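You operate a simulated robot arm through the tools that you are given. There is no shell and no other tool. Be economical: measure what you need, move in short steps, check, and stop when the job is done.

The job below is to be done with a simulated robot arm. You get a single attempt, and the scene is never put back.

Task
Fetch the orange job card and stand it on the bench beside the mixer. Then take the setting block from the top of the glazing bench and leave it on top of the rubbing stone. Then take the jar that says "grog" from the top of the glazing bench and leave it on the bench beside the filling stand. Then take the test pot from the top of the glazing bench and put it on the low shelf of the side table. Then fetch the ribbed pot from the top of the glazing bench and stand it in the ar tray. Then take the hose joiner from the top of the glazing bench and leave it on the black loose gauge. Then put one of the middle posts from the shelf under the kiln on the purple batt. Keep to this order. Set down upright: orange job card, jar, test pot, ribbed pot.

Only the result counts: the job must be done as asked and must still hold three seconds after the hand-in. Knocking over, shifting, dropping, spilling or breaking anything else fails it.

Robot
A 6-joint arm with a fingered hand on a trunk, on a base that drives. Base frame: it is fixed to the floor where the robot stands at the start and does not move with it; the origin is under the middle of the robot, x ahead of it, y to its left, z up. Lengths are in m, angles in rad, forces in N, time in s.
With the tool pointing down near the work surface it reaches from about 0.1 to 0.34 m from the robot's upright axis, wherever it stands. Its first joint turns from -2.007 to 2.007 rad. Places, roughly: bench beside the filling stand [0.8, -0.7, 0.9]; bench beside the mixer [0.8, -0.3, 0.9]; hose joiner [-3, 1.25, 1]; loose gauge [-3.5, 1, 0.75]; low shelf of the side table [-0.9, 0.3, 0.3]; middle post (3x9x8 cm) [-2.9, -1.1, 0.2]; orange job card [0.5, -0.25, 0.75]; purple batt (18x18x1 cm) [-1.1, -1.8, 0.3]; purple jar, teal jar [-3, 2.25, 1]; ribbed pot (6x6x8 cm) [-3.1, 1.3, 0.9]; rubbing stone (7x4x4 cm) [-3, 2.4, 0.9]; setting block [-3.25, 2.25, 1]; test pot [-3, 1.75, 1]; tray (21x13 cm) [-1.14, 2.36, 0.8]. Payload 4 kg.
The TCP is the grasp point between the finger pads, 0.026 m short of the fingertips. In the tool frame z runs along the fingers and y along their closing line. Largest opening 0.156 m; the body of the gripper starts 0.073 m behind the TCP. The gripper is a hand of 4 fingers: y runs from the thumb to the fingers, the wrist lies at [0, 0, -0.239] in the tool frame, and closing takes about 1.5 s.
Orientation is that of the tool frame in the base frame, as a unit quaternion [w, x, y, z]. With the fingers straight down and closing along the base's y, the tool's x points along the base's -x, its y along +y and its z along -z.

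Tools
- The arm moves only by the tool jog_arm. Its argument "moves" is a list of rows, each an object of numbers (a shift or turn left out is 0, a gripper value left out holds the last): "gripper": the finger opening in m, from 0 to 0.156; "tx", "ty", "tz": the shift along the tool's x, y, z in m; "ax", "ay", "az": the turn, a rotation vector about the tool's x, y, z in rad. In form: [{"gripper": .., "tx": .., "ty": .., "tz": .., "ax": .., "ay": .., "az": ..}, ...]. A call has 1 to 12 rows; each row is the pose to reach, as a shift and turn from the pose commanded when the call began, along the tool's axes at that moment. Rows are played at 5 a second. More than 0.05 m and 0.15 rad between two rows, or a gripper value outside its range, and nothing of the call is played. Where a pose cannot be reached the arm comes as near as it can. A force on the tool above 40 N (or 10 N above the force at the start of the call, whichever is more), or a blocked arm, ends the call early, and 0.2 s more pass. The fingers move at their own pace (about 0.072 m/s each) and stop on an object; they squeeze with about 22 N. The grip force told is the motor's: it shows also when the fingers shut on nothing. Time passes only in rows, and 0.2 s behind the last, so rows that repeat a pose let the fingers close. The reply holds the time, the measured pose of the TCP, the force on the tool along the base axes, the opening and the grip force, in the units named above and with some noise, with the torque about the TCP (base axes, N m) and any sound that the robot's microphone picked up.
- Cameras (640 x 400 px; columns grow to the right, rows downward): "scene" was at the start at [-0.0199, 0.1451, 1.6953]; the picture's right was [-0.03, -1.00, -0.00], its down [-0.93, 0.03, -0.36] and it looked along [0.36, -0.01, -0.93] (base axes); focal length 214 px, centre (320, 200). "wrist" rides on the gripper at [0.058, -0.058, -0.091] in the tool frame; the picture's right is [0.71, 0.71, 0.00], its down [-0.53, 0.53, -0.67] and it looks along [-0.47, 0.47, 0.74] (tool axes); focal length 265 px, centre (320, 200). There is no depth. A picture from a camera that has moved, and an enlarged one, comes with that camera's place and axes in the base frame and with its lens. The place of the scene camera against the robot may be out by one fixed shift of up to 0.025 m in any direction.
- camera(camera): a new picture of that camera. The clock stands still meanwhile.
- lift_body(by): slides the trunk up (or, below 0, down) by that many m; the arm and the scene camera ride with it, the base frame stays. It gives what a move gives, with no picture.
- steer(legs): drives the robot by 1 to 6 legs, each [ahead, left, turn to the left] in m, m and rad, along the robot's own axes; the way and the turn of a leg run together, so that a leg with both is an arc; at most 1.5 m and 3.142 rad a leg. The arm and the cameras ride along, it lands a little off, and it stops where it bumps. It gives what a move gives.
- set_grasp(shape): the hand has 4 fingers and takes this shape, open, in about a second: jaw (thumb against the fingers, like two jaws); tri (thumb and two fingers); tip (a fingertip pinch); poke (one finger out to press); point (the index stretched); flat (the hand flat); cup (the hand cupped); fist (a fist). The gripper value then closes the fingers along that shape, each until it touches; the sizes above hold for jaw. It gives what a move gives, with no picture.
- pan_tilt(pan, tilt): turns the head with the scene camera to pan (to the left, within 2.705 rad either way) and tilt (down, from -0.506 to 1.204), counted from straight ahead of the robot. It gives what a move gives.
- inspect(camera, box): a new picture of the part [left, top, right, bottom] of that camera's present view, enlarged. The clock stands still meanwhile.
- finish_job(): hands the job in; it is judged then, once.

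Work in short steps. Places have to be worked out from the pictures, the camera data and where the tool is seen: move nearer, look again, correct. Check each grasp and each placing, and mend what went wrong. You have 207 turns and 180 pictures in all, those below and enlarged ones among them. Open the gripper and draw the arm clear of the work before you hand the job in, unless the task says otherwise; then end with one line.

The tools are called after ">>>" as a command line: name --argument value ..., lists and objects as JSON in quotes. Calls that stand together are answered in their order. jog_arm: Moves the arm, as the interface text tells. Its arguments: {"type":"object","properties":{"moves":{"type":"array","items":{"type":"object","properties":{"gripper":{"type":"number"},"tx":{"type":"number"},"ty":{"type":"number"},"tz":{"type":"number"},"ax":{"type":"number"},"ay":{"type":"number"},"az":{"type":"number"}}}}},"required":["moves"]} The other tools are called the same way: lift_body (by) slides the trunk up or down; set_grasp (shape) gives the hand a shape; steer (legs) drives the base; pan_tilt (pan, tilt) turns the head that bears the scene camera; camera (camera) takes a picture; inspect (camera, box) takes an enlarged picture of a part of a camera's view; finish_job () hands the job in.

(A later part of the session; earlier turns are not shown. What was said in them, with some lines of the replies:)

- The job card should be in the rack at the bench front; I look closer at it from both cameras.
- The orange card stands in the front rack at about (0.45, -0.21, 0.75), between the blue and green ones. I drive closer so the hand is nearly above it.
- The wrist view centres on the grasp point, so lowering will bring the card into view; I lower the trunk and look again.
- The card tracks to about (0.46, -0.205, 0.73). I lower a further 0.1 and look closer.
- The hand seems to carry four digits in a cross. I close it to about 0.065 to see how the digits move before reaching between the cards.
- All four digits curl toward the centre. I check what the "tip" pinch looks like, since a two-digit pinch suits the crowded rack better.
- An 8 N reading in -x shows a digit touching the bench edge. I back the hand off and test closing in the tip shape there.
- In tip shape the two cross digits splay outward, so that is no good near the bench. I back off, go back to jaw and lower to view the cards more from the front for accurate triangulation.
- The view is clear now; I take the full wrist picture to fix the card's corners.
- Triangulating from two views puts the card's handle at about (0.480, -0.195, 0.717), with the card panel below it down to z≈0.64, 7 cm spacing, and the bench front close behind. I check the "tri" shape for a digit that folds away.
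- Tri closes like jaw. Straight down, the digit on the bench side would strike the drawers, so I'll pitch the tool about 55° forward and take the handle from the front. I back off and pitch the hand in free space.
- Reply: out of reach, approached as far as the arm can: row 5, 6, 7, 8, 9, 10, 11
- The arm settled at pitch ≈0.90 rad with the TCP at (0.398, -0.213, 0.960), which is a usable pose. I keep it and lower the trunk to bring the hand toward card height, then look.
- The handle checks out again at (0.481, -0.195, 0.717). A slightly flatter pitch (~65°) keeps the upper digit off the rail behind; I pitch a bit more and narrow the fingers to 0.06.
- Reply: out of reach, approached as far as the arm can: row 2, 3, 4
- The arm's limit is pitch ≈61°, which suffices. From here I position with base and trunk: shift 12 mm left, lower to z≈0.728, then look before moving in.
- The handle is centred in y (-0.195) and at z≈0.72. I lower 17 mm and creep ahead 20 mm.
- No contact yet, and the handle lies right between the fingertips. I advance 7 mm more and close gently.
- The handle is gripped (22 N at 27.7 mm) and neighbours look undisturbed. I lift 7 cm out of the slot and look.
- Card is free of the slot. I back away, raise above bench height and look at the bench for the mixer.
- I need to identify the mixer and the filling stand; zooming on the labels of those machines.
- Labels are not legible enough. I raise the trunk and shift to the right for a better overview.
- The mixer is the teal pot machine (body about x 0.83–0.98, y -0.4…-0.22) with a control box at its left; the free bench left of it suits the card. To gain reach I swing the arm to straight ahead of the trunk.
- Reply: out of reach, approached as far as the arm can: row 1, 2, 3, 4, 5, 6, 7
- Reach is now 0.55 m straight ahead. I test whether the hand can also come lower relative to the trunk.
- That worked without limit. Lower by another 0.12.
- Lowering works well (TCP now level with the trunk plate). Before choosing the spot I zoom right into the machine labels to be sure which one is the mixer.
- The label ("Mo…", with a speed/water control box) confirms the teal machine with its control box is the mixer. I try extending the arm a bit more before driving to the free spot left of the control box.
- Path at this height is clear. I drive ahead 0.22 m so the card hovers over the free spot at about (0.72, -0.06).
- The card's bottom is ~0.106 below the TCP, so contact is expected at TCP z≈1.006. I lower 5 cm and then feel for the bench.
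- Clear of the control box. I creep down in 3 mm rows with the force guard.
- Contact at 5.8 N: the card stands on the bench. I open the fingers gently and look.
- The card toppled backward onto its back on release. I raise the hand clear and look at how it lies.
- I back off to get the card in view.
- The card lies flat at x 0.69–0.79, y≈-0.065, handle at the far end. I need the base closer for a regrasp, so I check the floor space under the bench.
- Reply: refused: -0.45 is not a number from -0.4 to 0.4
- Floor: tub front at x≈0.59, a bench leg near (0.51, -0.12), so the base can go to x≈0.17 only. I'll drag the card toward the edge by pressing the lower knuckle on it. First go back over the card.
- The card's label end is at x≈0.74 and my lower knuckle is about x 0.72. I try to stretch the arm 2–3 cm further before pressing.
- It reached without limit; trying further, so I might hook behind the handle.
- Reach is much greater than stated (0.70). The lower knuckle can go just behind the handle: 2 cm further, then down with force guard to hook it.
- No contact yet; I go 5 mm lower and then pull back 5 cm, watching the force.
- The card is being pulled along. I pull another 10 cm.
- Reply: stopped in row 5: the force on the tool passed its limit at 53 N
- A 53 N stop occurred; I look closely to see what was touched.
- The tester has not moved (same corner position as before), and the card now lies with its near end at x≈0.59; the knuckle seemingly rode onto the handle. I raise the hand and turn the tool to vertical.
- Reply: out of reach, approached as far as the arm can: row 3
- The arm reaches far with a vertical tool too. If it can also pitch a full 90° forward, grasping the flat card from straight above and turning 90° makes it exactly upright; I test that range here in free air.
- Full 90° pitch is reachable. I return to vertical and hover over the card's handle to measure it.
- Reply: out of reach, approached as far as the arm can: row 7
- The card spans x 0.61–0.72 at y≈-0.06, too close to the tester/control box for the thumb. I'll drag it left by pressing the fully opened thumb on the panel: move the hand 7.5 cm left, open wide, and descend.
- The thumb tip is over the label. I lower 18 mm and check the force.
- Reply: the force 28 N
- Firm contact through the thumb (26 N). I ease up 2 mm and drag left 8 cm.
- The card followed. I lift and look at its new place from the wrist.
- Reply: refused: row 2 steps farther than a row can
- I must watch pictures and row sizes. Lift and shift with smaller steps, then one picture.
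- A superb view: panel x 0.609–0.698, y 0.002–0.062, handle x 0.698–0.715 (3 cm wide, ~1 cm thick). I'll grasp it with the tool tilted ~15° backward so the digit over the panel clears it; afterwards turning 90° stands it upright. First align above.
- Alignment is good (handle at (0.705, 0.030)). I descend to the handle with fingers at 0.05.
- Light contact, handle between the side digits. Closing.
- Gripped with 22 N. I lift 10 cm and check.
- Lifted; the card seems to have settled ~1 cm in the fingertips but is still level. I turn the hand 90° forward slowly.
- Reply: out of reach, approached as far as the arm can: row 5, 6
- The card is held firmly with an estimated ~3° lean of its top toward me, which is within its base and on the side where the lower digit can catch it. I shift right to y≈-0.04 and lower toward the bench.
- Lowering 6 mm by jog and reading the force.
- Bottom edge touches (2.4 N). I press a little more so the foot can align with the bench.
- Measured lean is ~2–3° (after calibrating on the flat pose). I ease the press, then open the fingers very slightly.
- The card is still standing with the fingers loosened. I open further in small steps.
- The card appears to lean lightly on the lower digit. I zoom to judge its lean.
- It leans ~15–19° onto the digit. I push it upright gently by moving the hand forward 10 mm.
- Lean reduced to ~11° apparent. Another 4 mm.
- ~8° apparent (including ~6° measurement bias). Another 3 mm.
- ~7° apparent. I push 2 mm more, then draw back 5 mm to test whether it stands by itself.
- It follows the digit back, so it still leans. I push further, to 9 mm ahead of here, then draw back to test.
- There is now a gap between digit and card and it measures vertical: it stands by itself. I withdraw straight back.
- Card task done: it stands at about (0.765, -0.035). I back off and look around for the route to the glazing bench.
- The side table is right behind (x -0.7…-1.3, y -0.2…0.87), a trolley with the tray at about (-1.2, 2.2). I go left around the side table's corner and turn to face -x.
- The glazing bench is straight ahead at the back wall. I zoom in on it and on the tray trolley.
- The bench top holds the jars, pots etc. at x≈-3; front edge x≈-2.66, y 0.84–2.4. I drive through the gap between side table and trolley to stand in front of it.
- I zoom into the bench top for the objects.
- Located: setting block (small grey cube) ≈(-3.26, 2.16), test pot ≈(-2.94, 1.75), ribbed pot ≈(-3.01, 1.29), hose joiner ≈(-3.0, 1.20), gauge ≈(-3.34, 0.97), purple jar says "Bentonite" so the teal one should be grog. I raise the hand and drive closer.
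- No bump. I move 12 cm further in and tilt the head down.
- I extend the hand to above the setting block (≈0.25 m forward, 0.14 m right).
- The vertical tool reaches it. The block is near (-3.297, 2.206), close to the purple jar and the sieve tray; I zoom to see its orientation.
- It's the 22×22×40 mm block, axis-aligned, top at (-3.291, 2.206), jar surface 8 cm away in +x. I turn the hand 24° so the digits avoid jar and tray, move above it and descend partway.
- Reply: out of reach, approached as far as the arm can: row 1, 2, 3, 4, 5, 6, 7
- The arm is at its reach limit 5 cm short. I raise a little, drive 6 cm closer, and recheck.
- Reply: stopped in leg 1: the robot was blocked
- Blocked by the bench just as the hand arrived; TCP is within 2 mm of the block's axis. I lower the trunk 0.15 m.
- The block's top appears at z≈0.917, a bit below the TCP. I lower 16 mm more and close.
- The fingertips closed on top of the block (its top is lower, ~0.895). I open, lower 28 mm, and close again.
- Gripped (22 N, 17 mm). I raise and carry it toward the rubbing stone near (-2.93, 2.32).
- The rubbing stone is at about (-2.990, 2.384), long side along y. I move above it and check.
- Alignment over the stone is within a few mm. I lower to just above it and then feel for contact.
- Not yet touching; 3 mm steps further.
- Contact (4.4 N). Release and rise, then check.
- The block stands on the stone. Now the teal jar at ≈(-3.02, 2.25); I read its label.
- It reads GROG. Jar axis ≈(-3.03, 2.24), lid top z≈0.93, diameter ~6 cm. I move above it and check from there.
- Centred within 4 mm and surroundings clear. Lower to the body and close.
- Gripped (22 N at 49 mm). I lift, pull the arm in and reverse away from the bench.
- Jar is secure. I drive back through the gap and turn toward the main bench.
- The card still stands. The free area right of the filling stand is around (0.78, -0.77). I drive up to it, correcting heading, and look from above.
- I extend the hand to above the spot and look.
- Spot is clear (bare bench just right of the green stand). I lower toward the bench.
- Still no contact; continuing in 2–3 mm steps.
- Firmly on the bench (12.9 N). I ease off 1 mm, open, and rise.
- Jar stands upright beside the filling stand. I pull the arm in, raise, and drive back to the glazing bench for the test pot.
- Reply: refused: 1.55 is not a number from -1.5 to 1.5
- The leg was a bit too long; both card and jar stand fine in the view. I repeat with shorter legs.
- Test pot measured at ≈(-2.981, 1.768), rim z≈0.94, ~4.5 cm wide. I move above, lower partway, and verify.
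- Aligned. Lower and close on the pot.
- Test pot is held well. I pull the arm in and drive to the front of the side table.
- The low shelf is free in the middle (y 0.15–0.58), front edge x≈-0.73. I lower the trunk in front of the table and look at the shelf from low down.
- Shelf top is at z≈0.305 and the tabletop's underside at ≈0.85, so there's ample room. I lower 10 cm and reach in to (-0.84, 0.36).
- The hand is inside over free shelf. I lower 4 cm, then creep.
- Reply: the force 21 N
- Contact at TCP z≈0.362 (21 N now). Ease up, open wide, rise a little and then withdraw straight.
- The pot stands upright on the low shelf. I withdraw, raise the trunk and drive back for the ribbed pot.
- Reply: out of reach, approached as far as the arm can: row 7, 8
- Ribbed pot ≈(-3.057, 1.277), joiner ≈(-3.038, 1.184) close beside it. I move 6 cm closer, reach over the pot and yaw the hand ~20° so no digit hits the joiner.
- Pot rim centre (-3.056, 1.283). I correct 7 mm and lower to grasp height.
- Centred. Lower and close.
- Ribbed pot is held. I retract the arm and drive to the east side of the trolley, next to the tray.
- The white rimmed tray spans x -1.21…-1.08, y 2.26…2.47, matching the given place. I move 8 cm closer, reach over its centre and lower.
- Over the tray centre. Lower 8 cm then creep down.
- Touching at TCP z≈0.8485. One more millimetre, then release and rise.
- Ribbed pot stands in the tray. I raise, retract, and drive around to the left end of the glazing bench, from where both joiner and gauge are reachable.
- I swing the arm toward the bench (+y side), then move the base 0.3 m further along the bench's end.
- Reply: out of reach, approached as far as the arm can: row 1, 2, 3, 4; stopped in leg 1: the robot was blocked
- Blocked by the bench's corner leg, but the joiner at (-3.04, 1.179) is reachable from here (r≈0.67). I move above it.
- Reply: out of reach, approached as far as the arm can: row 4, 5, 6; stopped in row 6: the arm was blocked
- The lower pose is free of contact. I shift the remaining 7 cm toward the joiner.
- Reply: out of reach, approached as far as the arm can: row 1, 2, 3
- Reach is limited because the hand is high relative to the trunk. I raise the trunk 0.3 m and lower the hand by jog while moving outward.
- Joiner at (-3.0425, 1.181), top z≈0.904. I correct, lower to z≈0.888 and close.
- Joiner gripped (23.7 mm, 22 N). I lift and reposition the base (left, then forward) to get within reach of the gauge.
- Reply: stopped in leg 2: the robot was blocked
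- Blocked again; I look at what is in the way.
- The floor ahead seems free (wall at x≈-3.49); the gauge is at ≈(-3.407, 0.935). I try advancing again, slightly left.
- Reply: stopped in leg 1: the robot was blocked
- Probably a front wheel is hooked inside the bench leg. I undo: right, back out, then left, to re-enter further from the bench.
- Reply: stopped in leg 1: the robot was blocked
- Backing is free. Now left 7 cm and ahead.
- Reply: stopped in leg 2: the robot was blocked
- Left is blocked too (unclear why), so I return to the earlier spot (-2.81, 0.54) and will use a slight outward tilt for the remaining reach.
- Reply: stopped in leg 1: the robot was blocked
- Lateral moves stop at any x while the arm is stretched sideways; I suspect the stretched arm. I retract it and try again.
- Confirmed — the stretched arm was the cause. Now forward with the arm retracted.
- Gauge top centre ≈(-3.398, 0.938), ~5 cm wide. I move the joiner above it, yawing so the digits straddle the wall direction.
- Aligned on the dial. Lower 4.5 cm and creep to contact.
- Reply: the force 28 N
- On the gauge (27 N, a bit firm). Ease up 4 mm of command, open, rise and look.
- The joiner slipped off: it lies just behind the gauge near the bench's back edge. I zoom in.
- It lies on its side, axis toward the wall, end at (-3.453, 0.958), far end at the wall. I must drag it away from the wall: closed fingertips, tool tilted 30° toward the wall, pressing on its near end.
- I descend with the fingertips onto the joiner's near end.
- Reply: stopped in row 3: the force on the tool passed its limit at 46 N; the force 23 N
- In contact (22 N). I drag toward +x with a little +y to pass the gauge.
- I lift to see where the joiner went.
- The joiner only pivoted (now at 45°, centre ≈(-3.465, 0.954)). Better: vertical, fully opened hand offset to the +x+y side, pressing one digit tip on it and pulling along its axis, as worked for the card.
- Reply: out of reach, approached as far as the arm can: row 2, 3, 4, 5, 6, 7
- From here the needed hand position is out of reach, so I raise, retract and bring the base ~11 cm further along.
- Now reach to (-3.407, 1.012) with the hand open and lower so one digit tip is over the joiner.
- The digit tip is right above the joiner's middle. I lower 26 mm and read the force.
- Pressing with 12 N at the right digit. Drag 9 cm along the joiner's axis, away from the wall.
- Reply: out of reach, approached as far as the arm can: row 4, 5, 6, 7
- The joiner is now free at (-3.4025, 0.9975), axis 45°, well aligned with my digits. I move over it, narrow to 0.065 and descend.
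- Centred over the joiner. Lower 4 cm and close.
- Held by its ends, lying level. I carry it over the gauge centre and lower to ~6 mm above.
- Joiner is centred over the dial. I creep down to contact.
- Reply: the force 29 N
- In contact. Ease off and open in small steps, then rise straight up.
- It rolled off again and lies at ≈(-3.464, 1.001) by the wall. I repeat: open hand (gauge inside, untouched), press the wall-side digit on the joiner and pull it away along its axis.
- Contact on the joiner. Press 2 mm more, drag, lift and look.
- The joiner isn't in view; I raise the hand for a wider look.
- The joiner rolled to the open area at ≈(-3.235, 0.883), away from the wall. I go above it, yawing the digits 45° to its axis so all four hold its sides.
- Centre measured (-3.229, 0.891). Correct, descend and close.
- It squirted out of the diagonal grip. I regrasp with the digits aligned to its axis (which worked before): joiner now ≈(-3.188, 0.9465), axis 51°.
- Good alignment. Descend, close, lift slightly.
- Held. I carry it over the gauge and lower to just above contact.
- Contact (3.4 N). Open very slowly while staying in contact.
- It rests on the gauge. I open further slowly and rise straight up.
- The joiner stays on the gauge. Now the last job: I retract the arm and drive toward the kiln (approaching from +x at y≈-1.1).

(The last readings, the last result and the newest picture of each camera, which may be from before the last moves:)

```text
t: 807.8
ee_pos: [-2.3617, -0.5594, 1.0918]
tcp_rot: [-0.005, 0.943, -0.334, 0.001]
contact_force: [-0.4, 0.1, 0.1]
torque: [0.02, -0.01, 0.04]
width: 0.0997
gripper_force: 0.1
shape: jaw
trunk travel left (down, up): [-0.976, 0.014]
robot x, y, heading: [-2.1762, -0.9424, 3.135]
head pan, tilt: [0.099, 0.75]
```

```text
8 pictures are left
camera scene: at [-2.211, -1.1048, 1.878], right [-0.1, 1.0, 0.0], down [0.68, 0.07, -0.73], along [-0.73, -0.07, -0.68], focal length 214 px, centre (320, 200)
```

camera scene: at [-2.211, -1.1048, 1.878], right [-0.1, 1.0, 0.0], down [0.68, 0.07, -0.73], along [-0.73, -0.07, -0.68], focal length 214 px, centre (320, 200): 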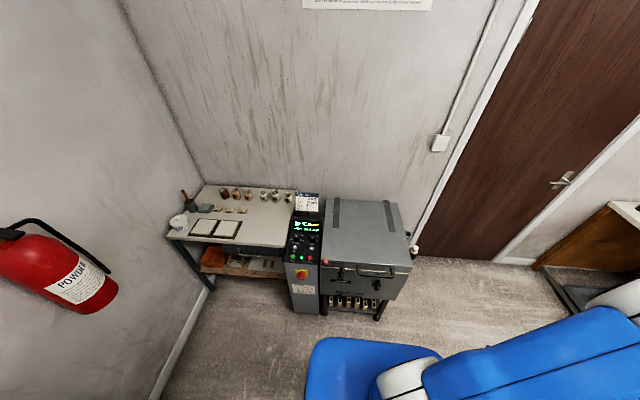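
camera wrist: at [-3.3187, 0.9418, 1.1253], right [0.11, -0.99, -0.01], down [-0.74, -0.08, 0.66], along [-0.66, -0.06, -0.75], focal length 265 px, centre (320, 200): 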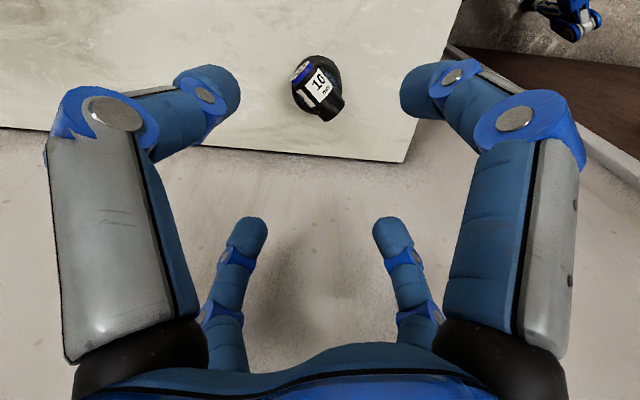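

The kiln's shelf with posts is visible ahead at the bottom. I lower the trunk for a frontal view and zoom there.

>>> lift_body --by -0.4

>>> lift_body --by -0.3

>>> inspect --camera "scene" --box '[280, 130, 440, 290]'

```text
t: 811.6
ee_pos: [-2.3611, -0.559, 0.6919]
tcp_rot: [-0.006, 0.943, -0.333, 0.001]
contact_force: [0.0, 0.3, 0.3]
torque: [-0.01, 0.01, -0.01]
width: 0.0994
gripper_force: 0.0
shape: jaw
trunk travel left (down, up): [-0.576, 0.414]
robot x, y, heading: [-2.1725, -0.9424, 3.139]
head pan, tilt: [0.099, 0.75]
```

```text
t: 814.6
ee_pos: [-2.3615, -0.5593, 0.3932]
tcp_rot: [-0.005, 0.943, -0.334, 0.001]
contact_force: [-0.4, 0.6, 0.3]
torque: [0.01, -0.02, -0.01]
width: 0.0995
gripper_force: 0.0
shape: jaw
trunk travel left (down, up): [-0.276, 0.714]
robot x, y, heading: [-2.1704, -0.9418, 3.138]
head pan, tilt: [0.099, 0.75]
```

```text
2.50 times, centred on (360, 210) of scene
camera zoom: at [-2.2106, -1.1049, 1.1781], right [-0.1, 1.0, 0.0], down [0.68, 0.07, -0.73], along [-0.73, -0.07, -0.68], focal length 536 px, centre (220, 175)
```

zoom: 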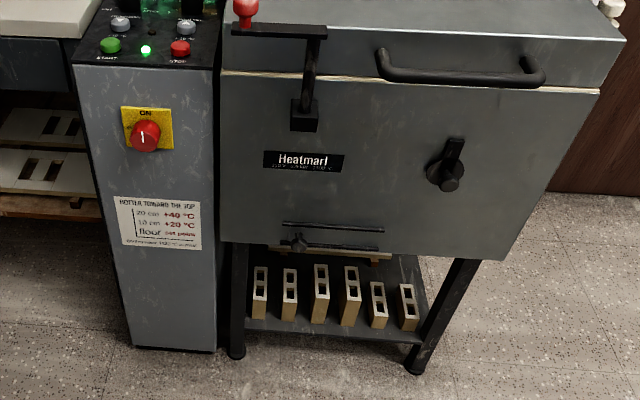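

Six posts: I zoom in to tell the heights apart.

>>> inspect --camera "scene" --box '[370, 225, 452, 275]'

```text
7.80 times, centred on (411, 250) of scene
camera zoom: at [-2.2106, -1.1049, 1.1781], right [-0.1, 1.0, 0.0], down [0.68, 0.07, -0.73], along [-0.73, -0.07, -0.68], focal length 1674 px, centre (-390, -190)
```

zoom: 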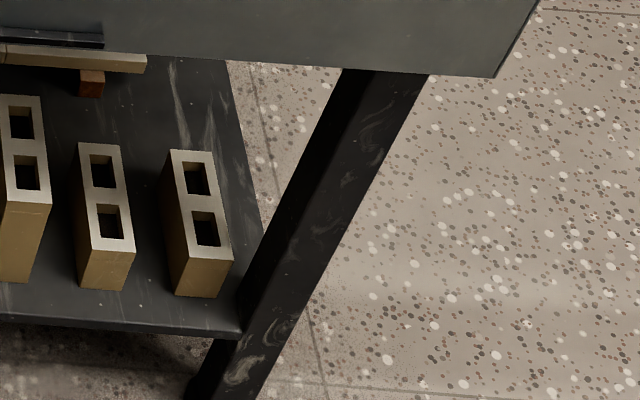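

>>> inspect --camera "scene" --box '[326, 230, 390, 270]'

```text
10.00 times, centred on (358, 250) of scene
camera zoom: at [-2.2106, -1.1049, 1.1781], right [-0.1, 1.0, 0.0], down [0.68, 0.07, -0.73], along [-0.73, -0.07, -0.68], focal length 2145 px, centre (-60, -300)
```

zoom: 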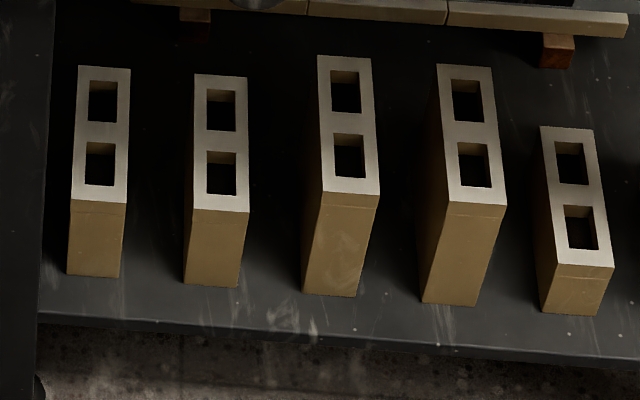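

Posts 1 and 2 (from the left) are the middle-height ones. I'll take the second (≈(-2.90, -1.018), top z≈0.233) by its front end with the two-digit tip shape and ~30° pitch. First swing the arm to the front.

>>> jog_arm --moves '[{"tx": 0.0073, "ty": 0.0467, "az": -0.062}, {"tx": 0.0146, "ty": 0.0934, "az": -0.124}, {"tx": 0.0219, "ty": 0.14, "az": -0.186}, {"tx": 0.029, "ty": 0.1867, "az": -0.248}, {"tx": 0.0364, "ty": 0.2334, "az": -0.31}, {"tx": 0.0437, "ty": 0.28, "az": -0.372}, {"tx": 0.051, "ty": 0.3267, "az": -0.434}, {"tx": 0.058, "ty": 0.3734, "az": -0.496}, {"tx": 0.0655, "ty": 0.42, "az": -0.558}, {"tx": 0.0728, "ty": 0.4667, "az": -0.62}, {"tx": 0.08, "ty": 0.5134, "az": -0.679}, {"tx": 0.08, "ty": 0.5134, "az": -0.679}]'

>>> set_grasp --shape "tip"

>>> jog_arm --moves '[{"ay": -0.13, "tx": -0.025, "gripper": 0.055}, {"ay": -0.26, "tx": -0.05, "gripper": 0.055}, {"ay": -0.39, "tx": -0.075, "gripper": 0.055}, {"ay": -0.52, "tx": -0.1, "gripper": 0.055}, {"ay": -0.52, "tx": -0.13, "ty": 0.018, "tz": 0.03, "gripper": 0.055}, {"ay": -0.52, "tx": -0.13, "ty": 0.018, "tz": 0.06, "gripper": 0.055}, {"ay": -0.52, "tx": -0.13, "ty": 0.018, "tz": 0.06, "gripper": 0.055}]'

>>> camera --camera "wrist"

```text
t: 817.2
ee_pos: [-2.6225, -1.0117, 0.3859]
tcp_rot: [-0.005, 1.0, -0.001, 0.003]
contact_force: [-0.4, -0.2, -0.6]
torque: [0.01, 0.0, -0.01]
width: 0.0995
gripper_force: 0.1
shape: jaw
trunk travel left (down, up): [-0.276, 0.714]
robot x, y, heading: [-2.1733, -0.9423, 3.14]
head pan, tilt: [0.099, 0.75]
```

```text
t: 818.1
ee_pos: [-2.6221, -1.011, 0.3859]
tcp_rot: [-0.004, 1.0, -0.001, 0.003]
contact_force: [0.0, 0.4, 0.1]
torque: [0.05, -0.02, 0.05]
width: 0.156
gripper_force: 0.1
shape: tip
trunk travel left (down, up): [-0.276, 0.714]
robot x, y, heading: [-2.1772, -0.939, 3.14]
head pan, tilt: [0.099, 0.75]
```

```text
t: 819.7
ee_pos: [-2.7521, -1.0254, 0.3254]
tcp_rot: [-0.003, 0.967, 0.001, -0.255]
contact_force: [-0.6, 0.2, 0.4]
torque: [-0.05, -0.01, 0.0]
width: 0.0554
gripper_force: 0.1
shape: tip
out of reach, approached as far as the arm can: row 3, 4
trunk travel left (down, up): [-0.276, 0.714]
robot x, y, heading: [-2.1739, -0.9432, 3.138]
head pan, tilt: [0.099, 0.75]
```

```text
4 pictures are left
camera wrist: at [-2.6551, -0.967, 0.3758], right [0.61, -0.7, -0.35], down [-0.13, -0.53, 0.84], along [-0.78, -0.47, -0.42], focal length 265 px, centre (320, 200)
```

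wrist: 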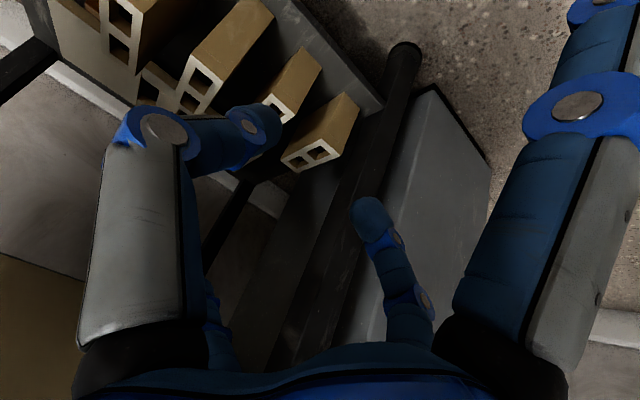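

Wrist view: post 2 front top near (-2.867, -1.017, 0.195). I move in over it and partway down, then check.

>>> jog_arm --moves '[{"tx": -0.033, "ty": -0.003, "tz": 0.019}, {"tx": -0.066, "ty": -0.006, "tz": 0.038}, {"tx": -0.0992, "ty": -0.0085, "tz": 0.0563}, {"tx": -0.079, "ty": -0.0085, "tz": 0.092}, {"tx": -0.0572, "ty": -0.0085, "tz": 0.1303}, {"tx": -0.0572, "ty": -0.0085, "tz": 0.1303}]'

>>> camera --camera "wrist"

```text
t: 820.4
ee_pos: [-2.8349, -1.0202, 0.3206]
tcp_rot: [-0.006, 0.967, 0.018, -0.256]
contact_force: [-0.3, -0.3, 0.5]
torque: [0.0, 0.02, -0.01]
width: 0.0553
gripper_force: 0.1
shape: tip
trunk travel left (down, up): [-0.276, 0.714]
robot x, y, heading: [-2.1731, -0.9396, 3.14]
head pan, tilt: [0.099, 0.75]
stopped in row 3: the force on the tool passed its limit at 49 N (the readings are from after the stop); the commanded pose is now the measured one
```

```text
3 pictures are left
camera wrist: at [-2.7398, -0.9595, 0.3734], right [0.64, -0.68, -0.36], down [-0.11, -0.55, 0.83], along [-0.76, -0.49, -0.42], focal length 265 px, centre (320, 200)
```

wrist: 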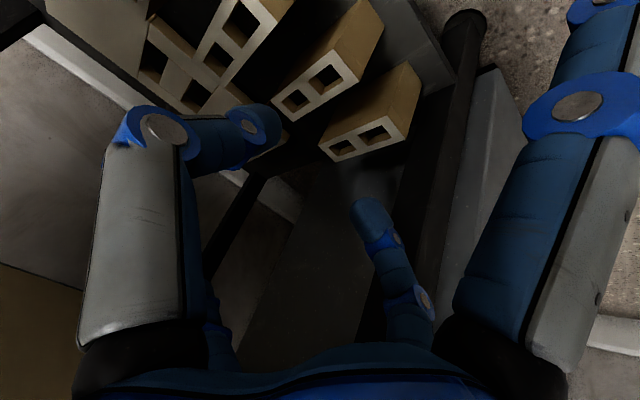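

I hit the kiln edge with the wrist by going in too high. Refined post 2: front x≈-2.856, y≈-1.012, top z≈0.212. I back out, go lower in front, then in horizontally.

>>> jog_arm --moves '[{"tx": 0.0283, "tz": -0.016}, {"tx": 0.0566, "tz": -0.0321}, {"tx": 0.0753, "tz": 0.0008}, {"tx": 0.094, "tz": 0.0338}, {"tx": 0.1127, "tz": 0.0667}, {"tx": 0.0874, "tz": 0.081, "ty": -0.003}, {"tx": 0.0622, "tz": 0.0954, "ty": -0.006}, {"tx": 0.037, "tz": 0.1097, "ty": -0.008}, {"tx": 0.037, "tz": 0.1097, "ty": -0.008}]'

```text
t: 822.4
ee_pos: [-2.8577, -1.0112, 0.2071]
tcp_rot: [-0.005, 0.967, 0.018, -0.256]
contact_force: [-0.1, -0.6, -0.8]
torque: [0.01, 0.03, 0.05]
width: 0.0548
gripper_force: 0.0
shape: tip
trunk travel left (down, up): [-0.276, 0.714]
robot x, y, heading: [-2.1712, -0.9392, 3.14]
head pan, tilt: [0.099, 0.75]
```

No contact. Close on the post's front end.

>>> jog_arm --moves '[{"gripper": 0.045}, {"gripper": 0.035}, {"gripper": 0.025}, {"gripper": 0.018}, {"gripper": 0.018}, {"gripper": 0.018}]'

```text
t: 823.8
ee_pos: [-2.8568, -1.0103, 0.2084]
tcp_rot: [-0.006, 0.967, 0.018, -0.255]
contact_force: [-0.2, 0.7, -0.5]
torque: [0.0, 0.01, -0.01]
width: 0.0247
gripper_force: 21.9
shape: tip
trunk travel left (down, up): [-0.276, 0.714]
robot x, y, heading: [-2.17, -0.9421, 3.141]
head pan, tilt: [0.099, 0.75]
```

Gripped (22 N). Lift 2 cm, pull out 18 cm, then raise and check.

>>> jog_arm --moves '[{"tx": -0.005, "tz": -0.0087}, {"tx": -0.0099, "tz": -0.0174}, {"tx": 0.0249, "tz": -0.0372}, {"tx": 0.0597, "tz": -0.0569}, {"tx": 0.0945, "tz": -0.0767}, {"tx": 0.1293, "tz": -0.0964}, {"tx": 0.1467, "tz": -0.1063}, {"tx": 0.1467, "tz": -0.1063}]'

>>> lift_body --by 0.3

>>> camera --camera "wrist"

```text
t: 825.6
ee_pos: [-2.6802, -1.0175, 0.2299]
tcp_rot: [-0.016, 0.967, 0.015, -0.254]
contact_force: [-0.3, -0.1, -1.9]
torque: [-0.02, -0.07, 0.01]
width: 0.0249
gripper_force: 22.1
shape: tip
out of reach, approached as far as the arm can: row 6, 7, 8
trunk travel left (down, up): [-0.276, 0.714]
robot x, y, heading: [-2.1732, -0.9417, 3.143]
head pan, tilt: [0.099, 0.75]
```

```text
t: 828.6
ee_pos: [-2.6798, -1.0179, 0.5292]
tcp_rot: [-0.015, 0.967, 0.015, -0.254]
contact_force: [-0.9, 0.4, -1.9]
torque: [-0.01, -0.1, -0.01]
width: 0.0246
gripper_force: 22.4
shape: tip
trunk travel left (down, up): [-0.576, 0.414]
robot x, y, heading: [-2.1727, -0.9364, 3.14]
head pan, tilt: [0.099, 0.75]
```

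```text
2 pictures are left
camera wrist: at [-2.5848, -0.9585, 0.5829], right [0.63, -0.68, -0.37], down [-0.12, -0.56, 0.82], along [-0.77, -0.47, -0.43], focal length 265 px, centre (320, 200)
```

wrist: 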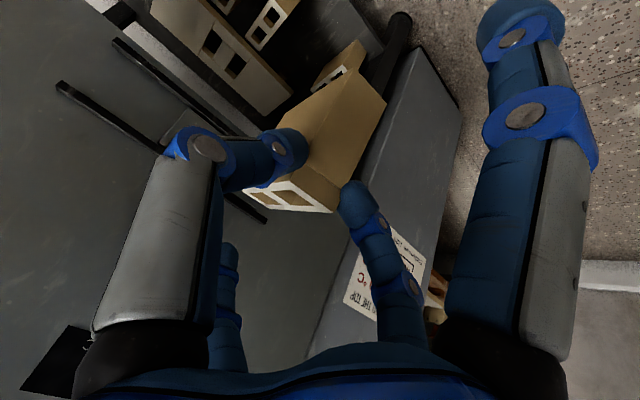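

Post 2 is held level. Two pictures left, so I plan carefully: back off, turn to face the wall with the purple batt, and use one picture to locate it.

>>> steer --legs '[[-0.95, 0, 0], [0, -0.15, 0], [0, 0, 1.571]]'

>>> pan_tilt --pan 0.15 --tilt 0.7

>>> camera --camera "scene"

```text
t: 853.6
ee_pos: [-1.1045, -1.2903, 0.5293]
tcp_rot: [0.173, 0.658, 0.709, -0.187]
contact_force: [0.1, 0.1, -1.5]
torque: [0.06, -0.02, -0.01]
width: 0.0245
gripper_force: 22.3
shape: tip
trunk travel left (down, up): [-0.576, 0.414]
robot x, y, heading: [-1.2024, -0.7914, -1.532]
head pan, tilt: [0.099, 0.75]
```

```text
t: 854.2
ee_pos: [-1.105, -1.2903, 0.5296]
tcp_rot: [0.173, 0.658, 0.709, -0.187]
contact_force: [0.4, -0.1, -1.4]
torque: [0.02, -0.02, -0.02]
width: 0.0245
gripper_force: 22.5
shape: tip
trunk travel left (down, up): [-0.576, 0.414]
robot x, y, heading: [-1.2001, -0.7909, -1.53]
head pan, tilt: [0.15, 0.7]
```

```text
1 pictures are left
camera scene: at [-1.0519, -0.8099, 1.4823], right [-0.98, -0.19, 0.0], down [-0.12, 0.63, -0.76], along [0.14, -0.75, -0.64], focal length 214 px, centre (320, 200)
```

scene: 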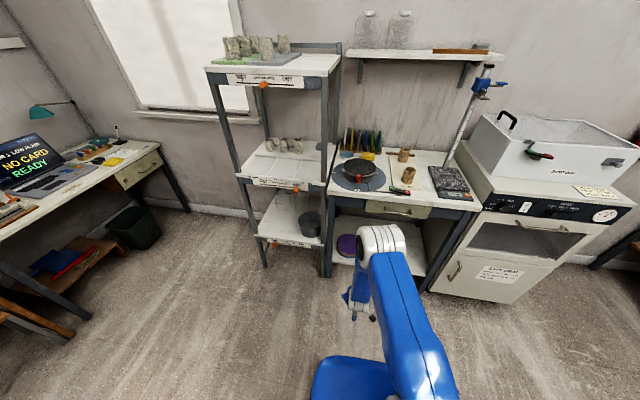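

Batt centre ≈(-1.08, -1.775) on the shelf (front edge y≈-1.60, drawer bottom ≈0.74). I lower, drive in 0.3 m and extend so the post hovers over the batt.

>>> lift_body --by -0.1

>>> steer --legs '[[0.3, 0, 0]]'

>>> jog_arm --moves '[{"tx": -0.03, "ty": 0.001, "tz": 0.017}, {"tx": -0.06, "ty": 0.002, "tz": 0.034}, {"tx": -0.09, "ty": 0.003, "tz": 0.051}, {"tx": -0.1225, "ty": 0.004, "tz": 0.069}, {"tx": -0.1225, "ty": 0.004, "tz": 0.069}]'

```text
t: 855.6
ee_pos: [-1.105, -1.2903, 0.4306]
tcp_rot: [0.172, 0.658, 0.709, -0.187]
contact_force: [0.2, 0.2, -1.3]
torque: [0.05, -0.03, 0.03]
width: 0.0244
gripper_force: 22.2
shape: tip
trunk travel left (down, up): [-0.476, 0.514]
robot x, y, heading: [-1.2011, -0.7878, -1.534]
head pan, tilt: [0.15, 0.7]
```

```text
t: 860.0
ee_pos: [-1.0933, -1.5887, 0.4309]
tcp_rot: [0.173, 0.656, 0.71, -0.186]
contact_force: [1.1, 0.4, -1.3]
torque: [0.05, 0.05, 0.0]
width: 0.0243
gripper_force: 21.8
shape: tip
trunk travel left (down, up): [-0.476, 0.514]
robot x, y, heading: [-1.1893, -1.0886, -1.531]
head pan, tilt: [0.15, 0.7]
```

```text
t: 861.2
ee_pos: [-1.0784, -1.7297, 0.4305]
tcp_rot: [0.174, 0.657, 0.709, -0.187]
contact_force: [-0.4, 0.0, -1.5]
torque: [0.06, 0.0, 0.02]
width: 0.0245
gripper_force: 22.1
shape: tip
trunk travel left (down, up): [-0.476, 0.514]
robot x, y, heading: [-1.1885, -1.0906, -1.53]
head pan, tilt: [0.15, 0.7]
```

I use the last picture now to verify the post's position over the batt.

>>> camera --camera "wrist"

```text
0 pictures are left
camera wrist: at [-1.1404, -1.6378, 0.4835], right [0.65, 0.66, -0.37], down [0.56, -0.09, 0.82], along [0.51, -0.74, -0.43], focal length 265 px, centre (320, 200)
```

wrist: 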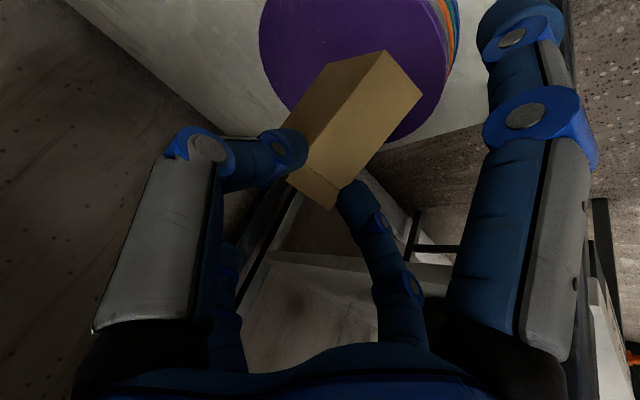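

The post is over the purple top batt's centre. I lower 3 cm, then creep by force.

>>> jog_arm --moves '[{"tx": 0.0049, "tz": 0.0087}, {"tx": 0.0098, "tz": 0.0174}, {"tx": 0.0147, "tz": 0.0261}, {"tx": 0.0147, "tz": 0.0261}]'

>>> jog_arm --moves '[{"tx": 0.0025, "tz": 0.0044}, {"tx": 0.0049, "tz": 0.0087}, {"tx": 0.0049, "tz": 0.0087}]'

>>> jog_arm --moves '[{"tx": 0.0025, "tz": 0.0044}, {"tx": 0.0034, "tz": 0.0061}, {"tx": 0.0034, "tz": 0.0061}]'

```text
t: 862.2
ee_pos: [-1.0802, -1.7283, 0.3999]
tcp_rot: [0.172, 0.658, 0.709, -0.187]
contact_force: [-0.7, 0.0, -0.9]
torque: [0.03, 0.0, -0.01]
width: 0.0245
gripper_force: 22.2
shape: tip
trunk travel left (down, up): [-0.476, 0.514]
robot x, y, heading: [-1.192, -1.0939, -1.529]
head pan, tilt: [0.15, 0.7]
```

```text
t: 863.0
ee_pos: [-1.0817, -1.7287, 0.3902]
tcp_rot: [0.174, 0.657, 0.71, -0.187]
contact_force: [0.5, 0.2, -2.3]
torque: [0.06, 0.02, -0.03]
width: 0.0245
gripper_force: 22.1
shape: tip
trunk travel left (down, up): [-0.476, 0.514]
robot x, y, heading: [-1.1915, -1.0876, -1.531]
head pan, tilt: [0.15, 0.7]
```

```text
t: 863.8
ee_pos: [-1.0799, -1.7294, 0.3826]
tcp_rot: [0.173, 0.657, 0.71, -0.187]
contact_force: [-0.1, 0.4, 1.4]
torque: [-0.01, -0.03, 0.04]
width: 0.0246
gripper_force: 22.0
shape: tip
trunk travel left (down, up): [-0.476, 0.514]
robot x, y, heading: [-1.1935, -1.0876, -1.532]
head pan, tilt: [0.15, 0.7]
```

Contact begins at z 0.3826. Press 2 mm more to seat it flush.

>>> jog_arm --moves '[{"tx": 0.0005, "tz": 0.0009}, {"tx": 0.001, "tz": 0.0017}, {"tx": 0.001, "tz": 0.0017}]'

```text
t: 864.6
ee_pos: [-1.0801, -1.7293, 0.3806]
tcp_rot: [0.172, 0.657, 0.71, -0.187]
contact_force: [-0.3, 1.3, 0.6]
torque: [-0.03, 0.0, -0.01]
width: 0.025
gripper_force: 22.4
shape: tip
trunk travel left (down, up): [-0.476, 0.514]
robot x, y, heading: [-1.1892, -1.0866, -1.526]
head pan, tilt: [0.15, 0.7]
```

>>> jog_arm --moves '[{"tx": 0.001, "tz": 0.0017}, {"tx": 0.0015, "tz": 0.0026}, {"tx": 0.0015, "tz": 0.0026}]'

>>> jog_arm --moves '[{"tx": 0.001, "tz": 0.0017}, {"tx": 0.0015, "tz": 0.0026}, {"tx": 0.0015, "tz": 0.0026}]'

```text
t: 865.4
ee_pos: [-1.0813, -1.7295, 0.3776]
tcp_rot: [0.173, 0.657, 0.71, -0.187]
contact_force: [0.0, 0.5, 0.6]
torque: [-0.04, -0.07, 0.0]
width: 0.0251
gripper_force: 21.8
shape: tip
trunk travel left (down, up): [-0.476, 0.514]
robot x, y, heading: [-1.1899, -1.0866, -1.524]
head pan, tilt: [0.15, 0.7]
```

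```text
t: 866.2
ee_pos: [-1.0798, -1.7288, 0.374]
tcp_rot: [0.173, 0.657, 0.709, -0.188]
contact_force: [-0.1, 0.7, 1.9]
torque: [-0.06, -0.05, 0.0]
width: 0.0247
gripper_force: 22.0
shape: tip
trunk travel left (down, up): [-0.476, 0.514]
robot x, y, heading: [-1.188, -1.0862, -1.531]
head pan, tilt: [0.15, 0.7]
```

>>> jog_arm --moves '[{"tx": 0.0015, "tz": 0.0026}, {"tx": 0.0025, "tz": 0.0043}, {"tx": 0.0025, "tz": 0.0043}]'

>>> jog_arm --moves '[{"tx": 0.001, "tz": 0.0017}, {"tx": 0.002, "tz": 0.0035}, {"tx": 0.002, "tz": 0.0035}]'

```text
t: 867.0
ee_pos: [-1.0811, -1.7286, 0.3717]
tcp_rot: [0.173, 0.657, 0.71, -0.187]
contact_force: [0.0, 1.6, 2.2]
torque: [-0.12, -0.02, 0.02]
width: 0.0248
gripper_force: 21.4
shape: tip
trunk travel left (down, up): [-0.476, 0.514]
robot x, y, heading: [-1.1868, -1.0858, -1.529]
head pan, tilt: [0.15, 0.7]
```

```text
t: 867.8
ee_pos: [-1.0813, -1.7282, 0.3667]
tcp_rot: [0.173, 0.656, 0.71, -0.187]
contact_force: [0.3, 0.7, 2.1]
torque: [-0.15, -0.01, -0.01]
width: 0.0249
gripper_force: 21.9
shape: tip
trunk travel left (down, up): [-0.476, 0.514]
robot x, y, heading: [-1.1888, -1.0882, -1.525]
head pan, tilt: [0.15, 0.7]
```

The far end had drooped ~1.5–2 cm, so it is levelling out as I lower. A little further until it is flush.

>>> jog_arm --moves '[{"tx": 0.0012, "tz": 0.0022}, {"tx": 0.0025, "tz": 0.0043}, {"tx": 0.0025, "tz": 0.0043}]'

>>> jog_arm --moves '[{"tx": 0.001, "tz": 0.0017}, {"tx": 0.0015, "tz": 0.0026}, {"tx": 0.0015, "tz": 0.0026}]'

```text
t: 868.6
ee_pos: [-1.0817, -1.7281, 0.3616]
tcp_rot: [0.174, 0.657, 0.709, -0.187]
contact_force: [0.9, 1.1, 1.4]
torque: [-0.11, -0.06, 0.04]
width: 0.0248
gripper_force: 22.2
shape: tip
trunk travel left (down, up): [-0.476, 0.514]
robot x, y, heading: [-1.1884, -1.0903, -1.527]
head pan, tilt: [0.15, 0.7]
```

```text
t: 869.4
ee_pos: [-1.0818, -1.7296, 0.3583]
tcp_rot: [0.173, 0.657, 0.71, -0.186]
contact_force: [0.0, 1.1, 2.5]
torque: [-0.11, -0.03, -0.01]
width: 0.0249
gripper_force: 22.0
shape: tip
trunk travel left (down, up): [-0.476, 0.514]
robot x, y, heading: [-1.1888, -1.0894, -1.527]
head pan, tilt: [0.15, 0.7]
```

>>> jog_arm --moves '[{"tx": 0.001, "tz": 0.0017}, {"tx": 0.002, "tz": 0.0035}, {"tx": 0.002, "tz": 0.0035}]'

>>> jog_arm --moves '[{"tx": 0.001, "tz": 0.0017}, {"tx": 0.002, "tz": 0.0035}, {"tx": 0.002, "tz": 0.0035}]'

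>>> jog_arm --moves '[{"tx": 0.001, "tz": 0.0017}, {"tx": 0.002, "tz": 0.0035}, {"tx": 0.002, "tz": 0.0035}]'

```text
t: 870.2
ee_pos: [-1.0814, -1.7282, 0.3565]
tcp_rot: [0.172, 0.657, 0.71, -0.187]
contact_force: [1.3, 0.4, 0.5]
torque: [-0.12, -0.02, 0.02]
width: 0.0247
gripper_force: 21.6
shape: tip
trunk travel left (down, up): [-0.476, 0.514]
robot x, y, heading: [-1.1889, -1.0892, -1.53]
head pan, tilt: [0.15, 0.7]
```

```text
t: 871.0
ee_pos: [-1.0821, -1.728, 0.3508]
tcp_rot: [0.173, 0.656, 0.71, -0.187]
contact_force: [-0.6, 1.0, 1.7]
torque: [-0.13, -0.03, -0.01]
width: 0.025
gripper_force: 21.7
shape: tip
trunk travel left (down, up): [-0.476, 0.514]
robot x, y, heading: [-1.1902, -1.0837, -1.528]
head pan, tilt: [0.15, 0.7]
```

```text
t: 871.8
ee_pos: [-1.0811, -1.7286, 0.3466]
tcp_rot: [0.174, 0.657, 0.71, -0.186]
contact_force: [0.0, 0.6, 4.7]
torque: [-0.12, 0.01, 0.01]
width: 0.0253
gripper_force: 22.1
shape: tip
trunk travel left (down, up): [-0.476, 0.514]
robot x, y, heading: [-1.1892, -1.0915, -1.531]
head pan, tilt: [0.15, 0.7]
```

>>> jog_arm --moves '[{"tx": 0.0007, "tz": 0.0013}, {"tx": 0.001, "tz": 0.0017}, {"tx": 0.001, "tz": 0.0017}]'

```text
t: 872.6
ee_pos: [-1.0823, -1.7291, 0.3455]
tcp_rot: [0.173, 0.657, 0.709, -0.188]
contact_force: [0.0, 2.9, 14.3]
torque: [-0.23, 0.01, 0.04]
width: 0.0251
gripper_force: 21.8
shape: tip
trunk travel left (down, up): [-0.476, 0.514]
robot x, y, heading: [-1.1887, -1.088, -1.531]
head pan, tilt: [0.15, 0.7]
```

Firmly seated (14 N). Ease, open, and withdraw straight back.

>>> jog_arm --moves '[{"tx": -0.0006, "tz": -0.001}, {"tx": -0.0006, "tz": -0.001, "gripper": 0.028}, {"tx": -0.0006, "tz": -0.001, "gripper": 0.034}, {"tx": -0.0006, "tz": -0.001, "gripper": 0.045}, {"tx": -0.0006, "tz": -0.001, "gripper": 0.06}, {"tx": -0.0006, "tz": -0.001, "gripper": 0.06}, {"tx": 0.017, "tz": -0.011, "gripper": 0.06}, {"tx": 0.05, "tz": -0.03, "gripper": 0.06}, {"tx": 0.085, "tz": -0.05, "gripper": 0.06}, {"tx": 0.12, "tz": -0.07, "gripper": 0.06}]'

>>> steer --legs '[[-0.25, 0, 0]]'

```text
t: 874.8
ee_pos: [-1.0924, -1.5897, 0.348]
tcp_rot: [0.172, 0.658, 0.708, -0.189]
contact_force: [-0.3, 0.2, 0.3]
torque: [-0.01, 0.01, -0.02]
width: 0.0595
gripper_force: 0.1
shape: tip
trunk travel left (down, up): [-0.476, 0.514]
robot x, y, heading: [-1.1857, -1.0889, -1.527]
head pan, tilt: [0.15, 0.7]
```

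```text
t: 878.5
ee_pos: [-1.1002, -1.341, 0.3484]
tcp_rot: [0.173, 0.656, 0.71, -0.188]
contact_force: [-0.7, 0.4, 0.0]
torque: [0.01, 0.01, -0.01]
width: 0.0596
gripper_force: 0.1
shape: tip
trunk travel left (down, up): [-0.476, 0.514]
robot x, y, heading: [-1.2007, -0.8365, -1.526]
head pan, tilt: [0.15, 0.7]
```

The post is set down, the gripper is open and the arm is clear of the table, so I hand the job in.

>>> finish_job

```text
The job is handed in.
```

I finished all seven placements in the order you asked and handed the job in; I had no pictures left to check the final post on the purple batt, which I judged seated by force alone.
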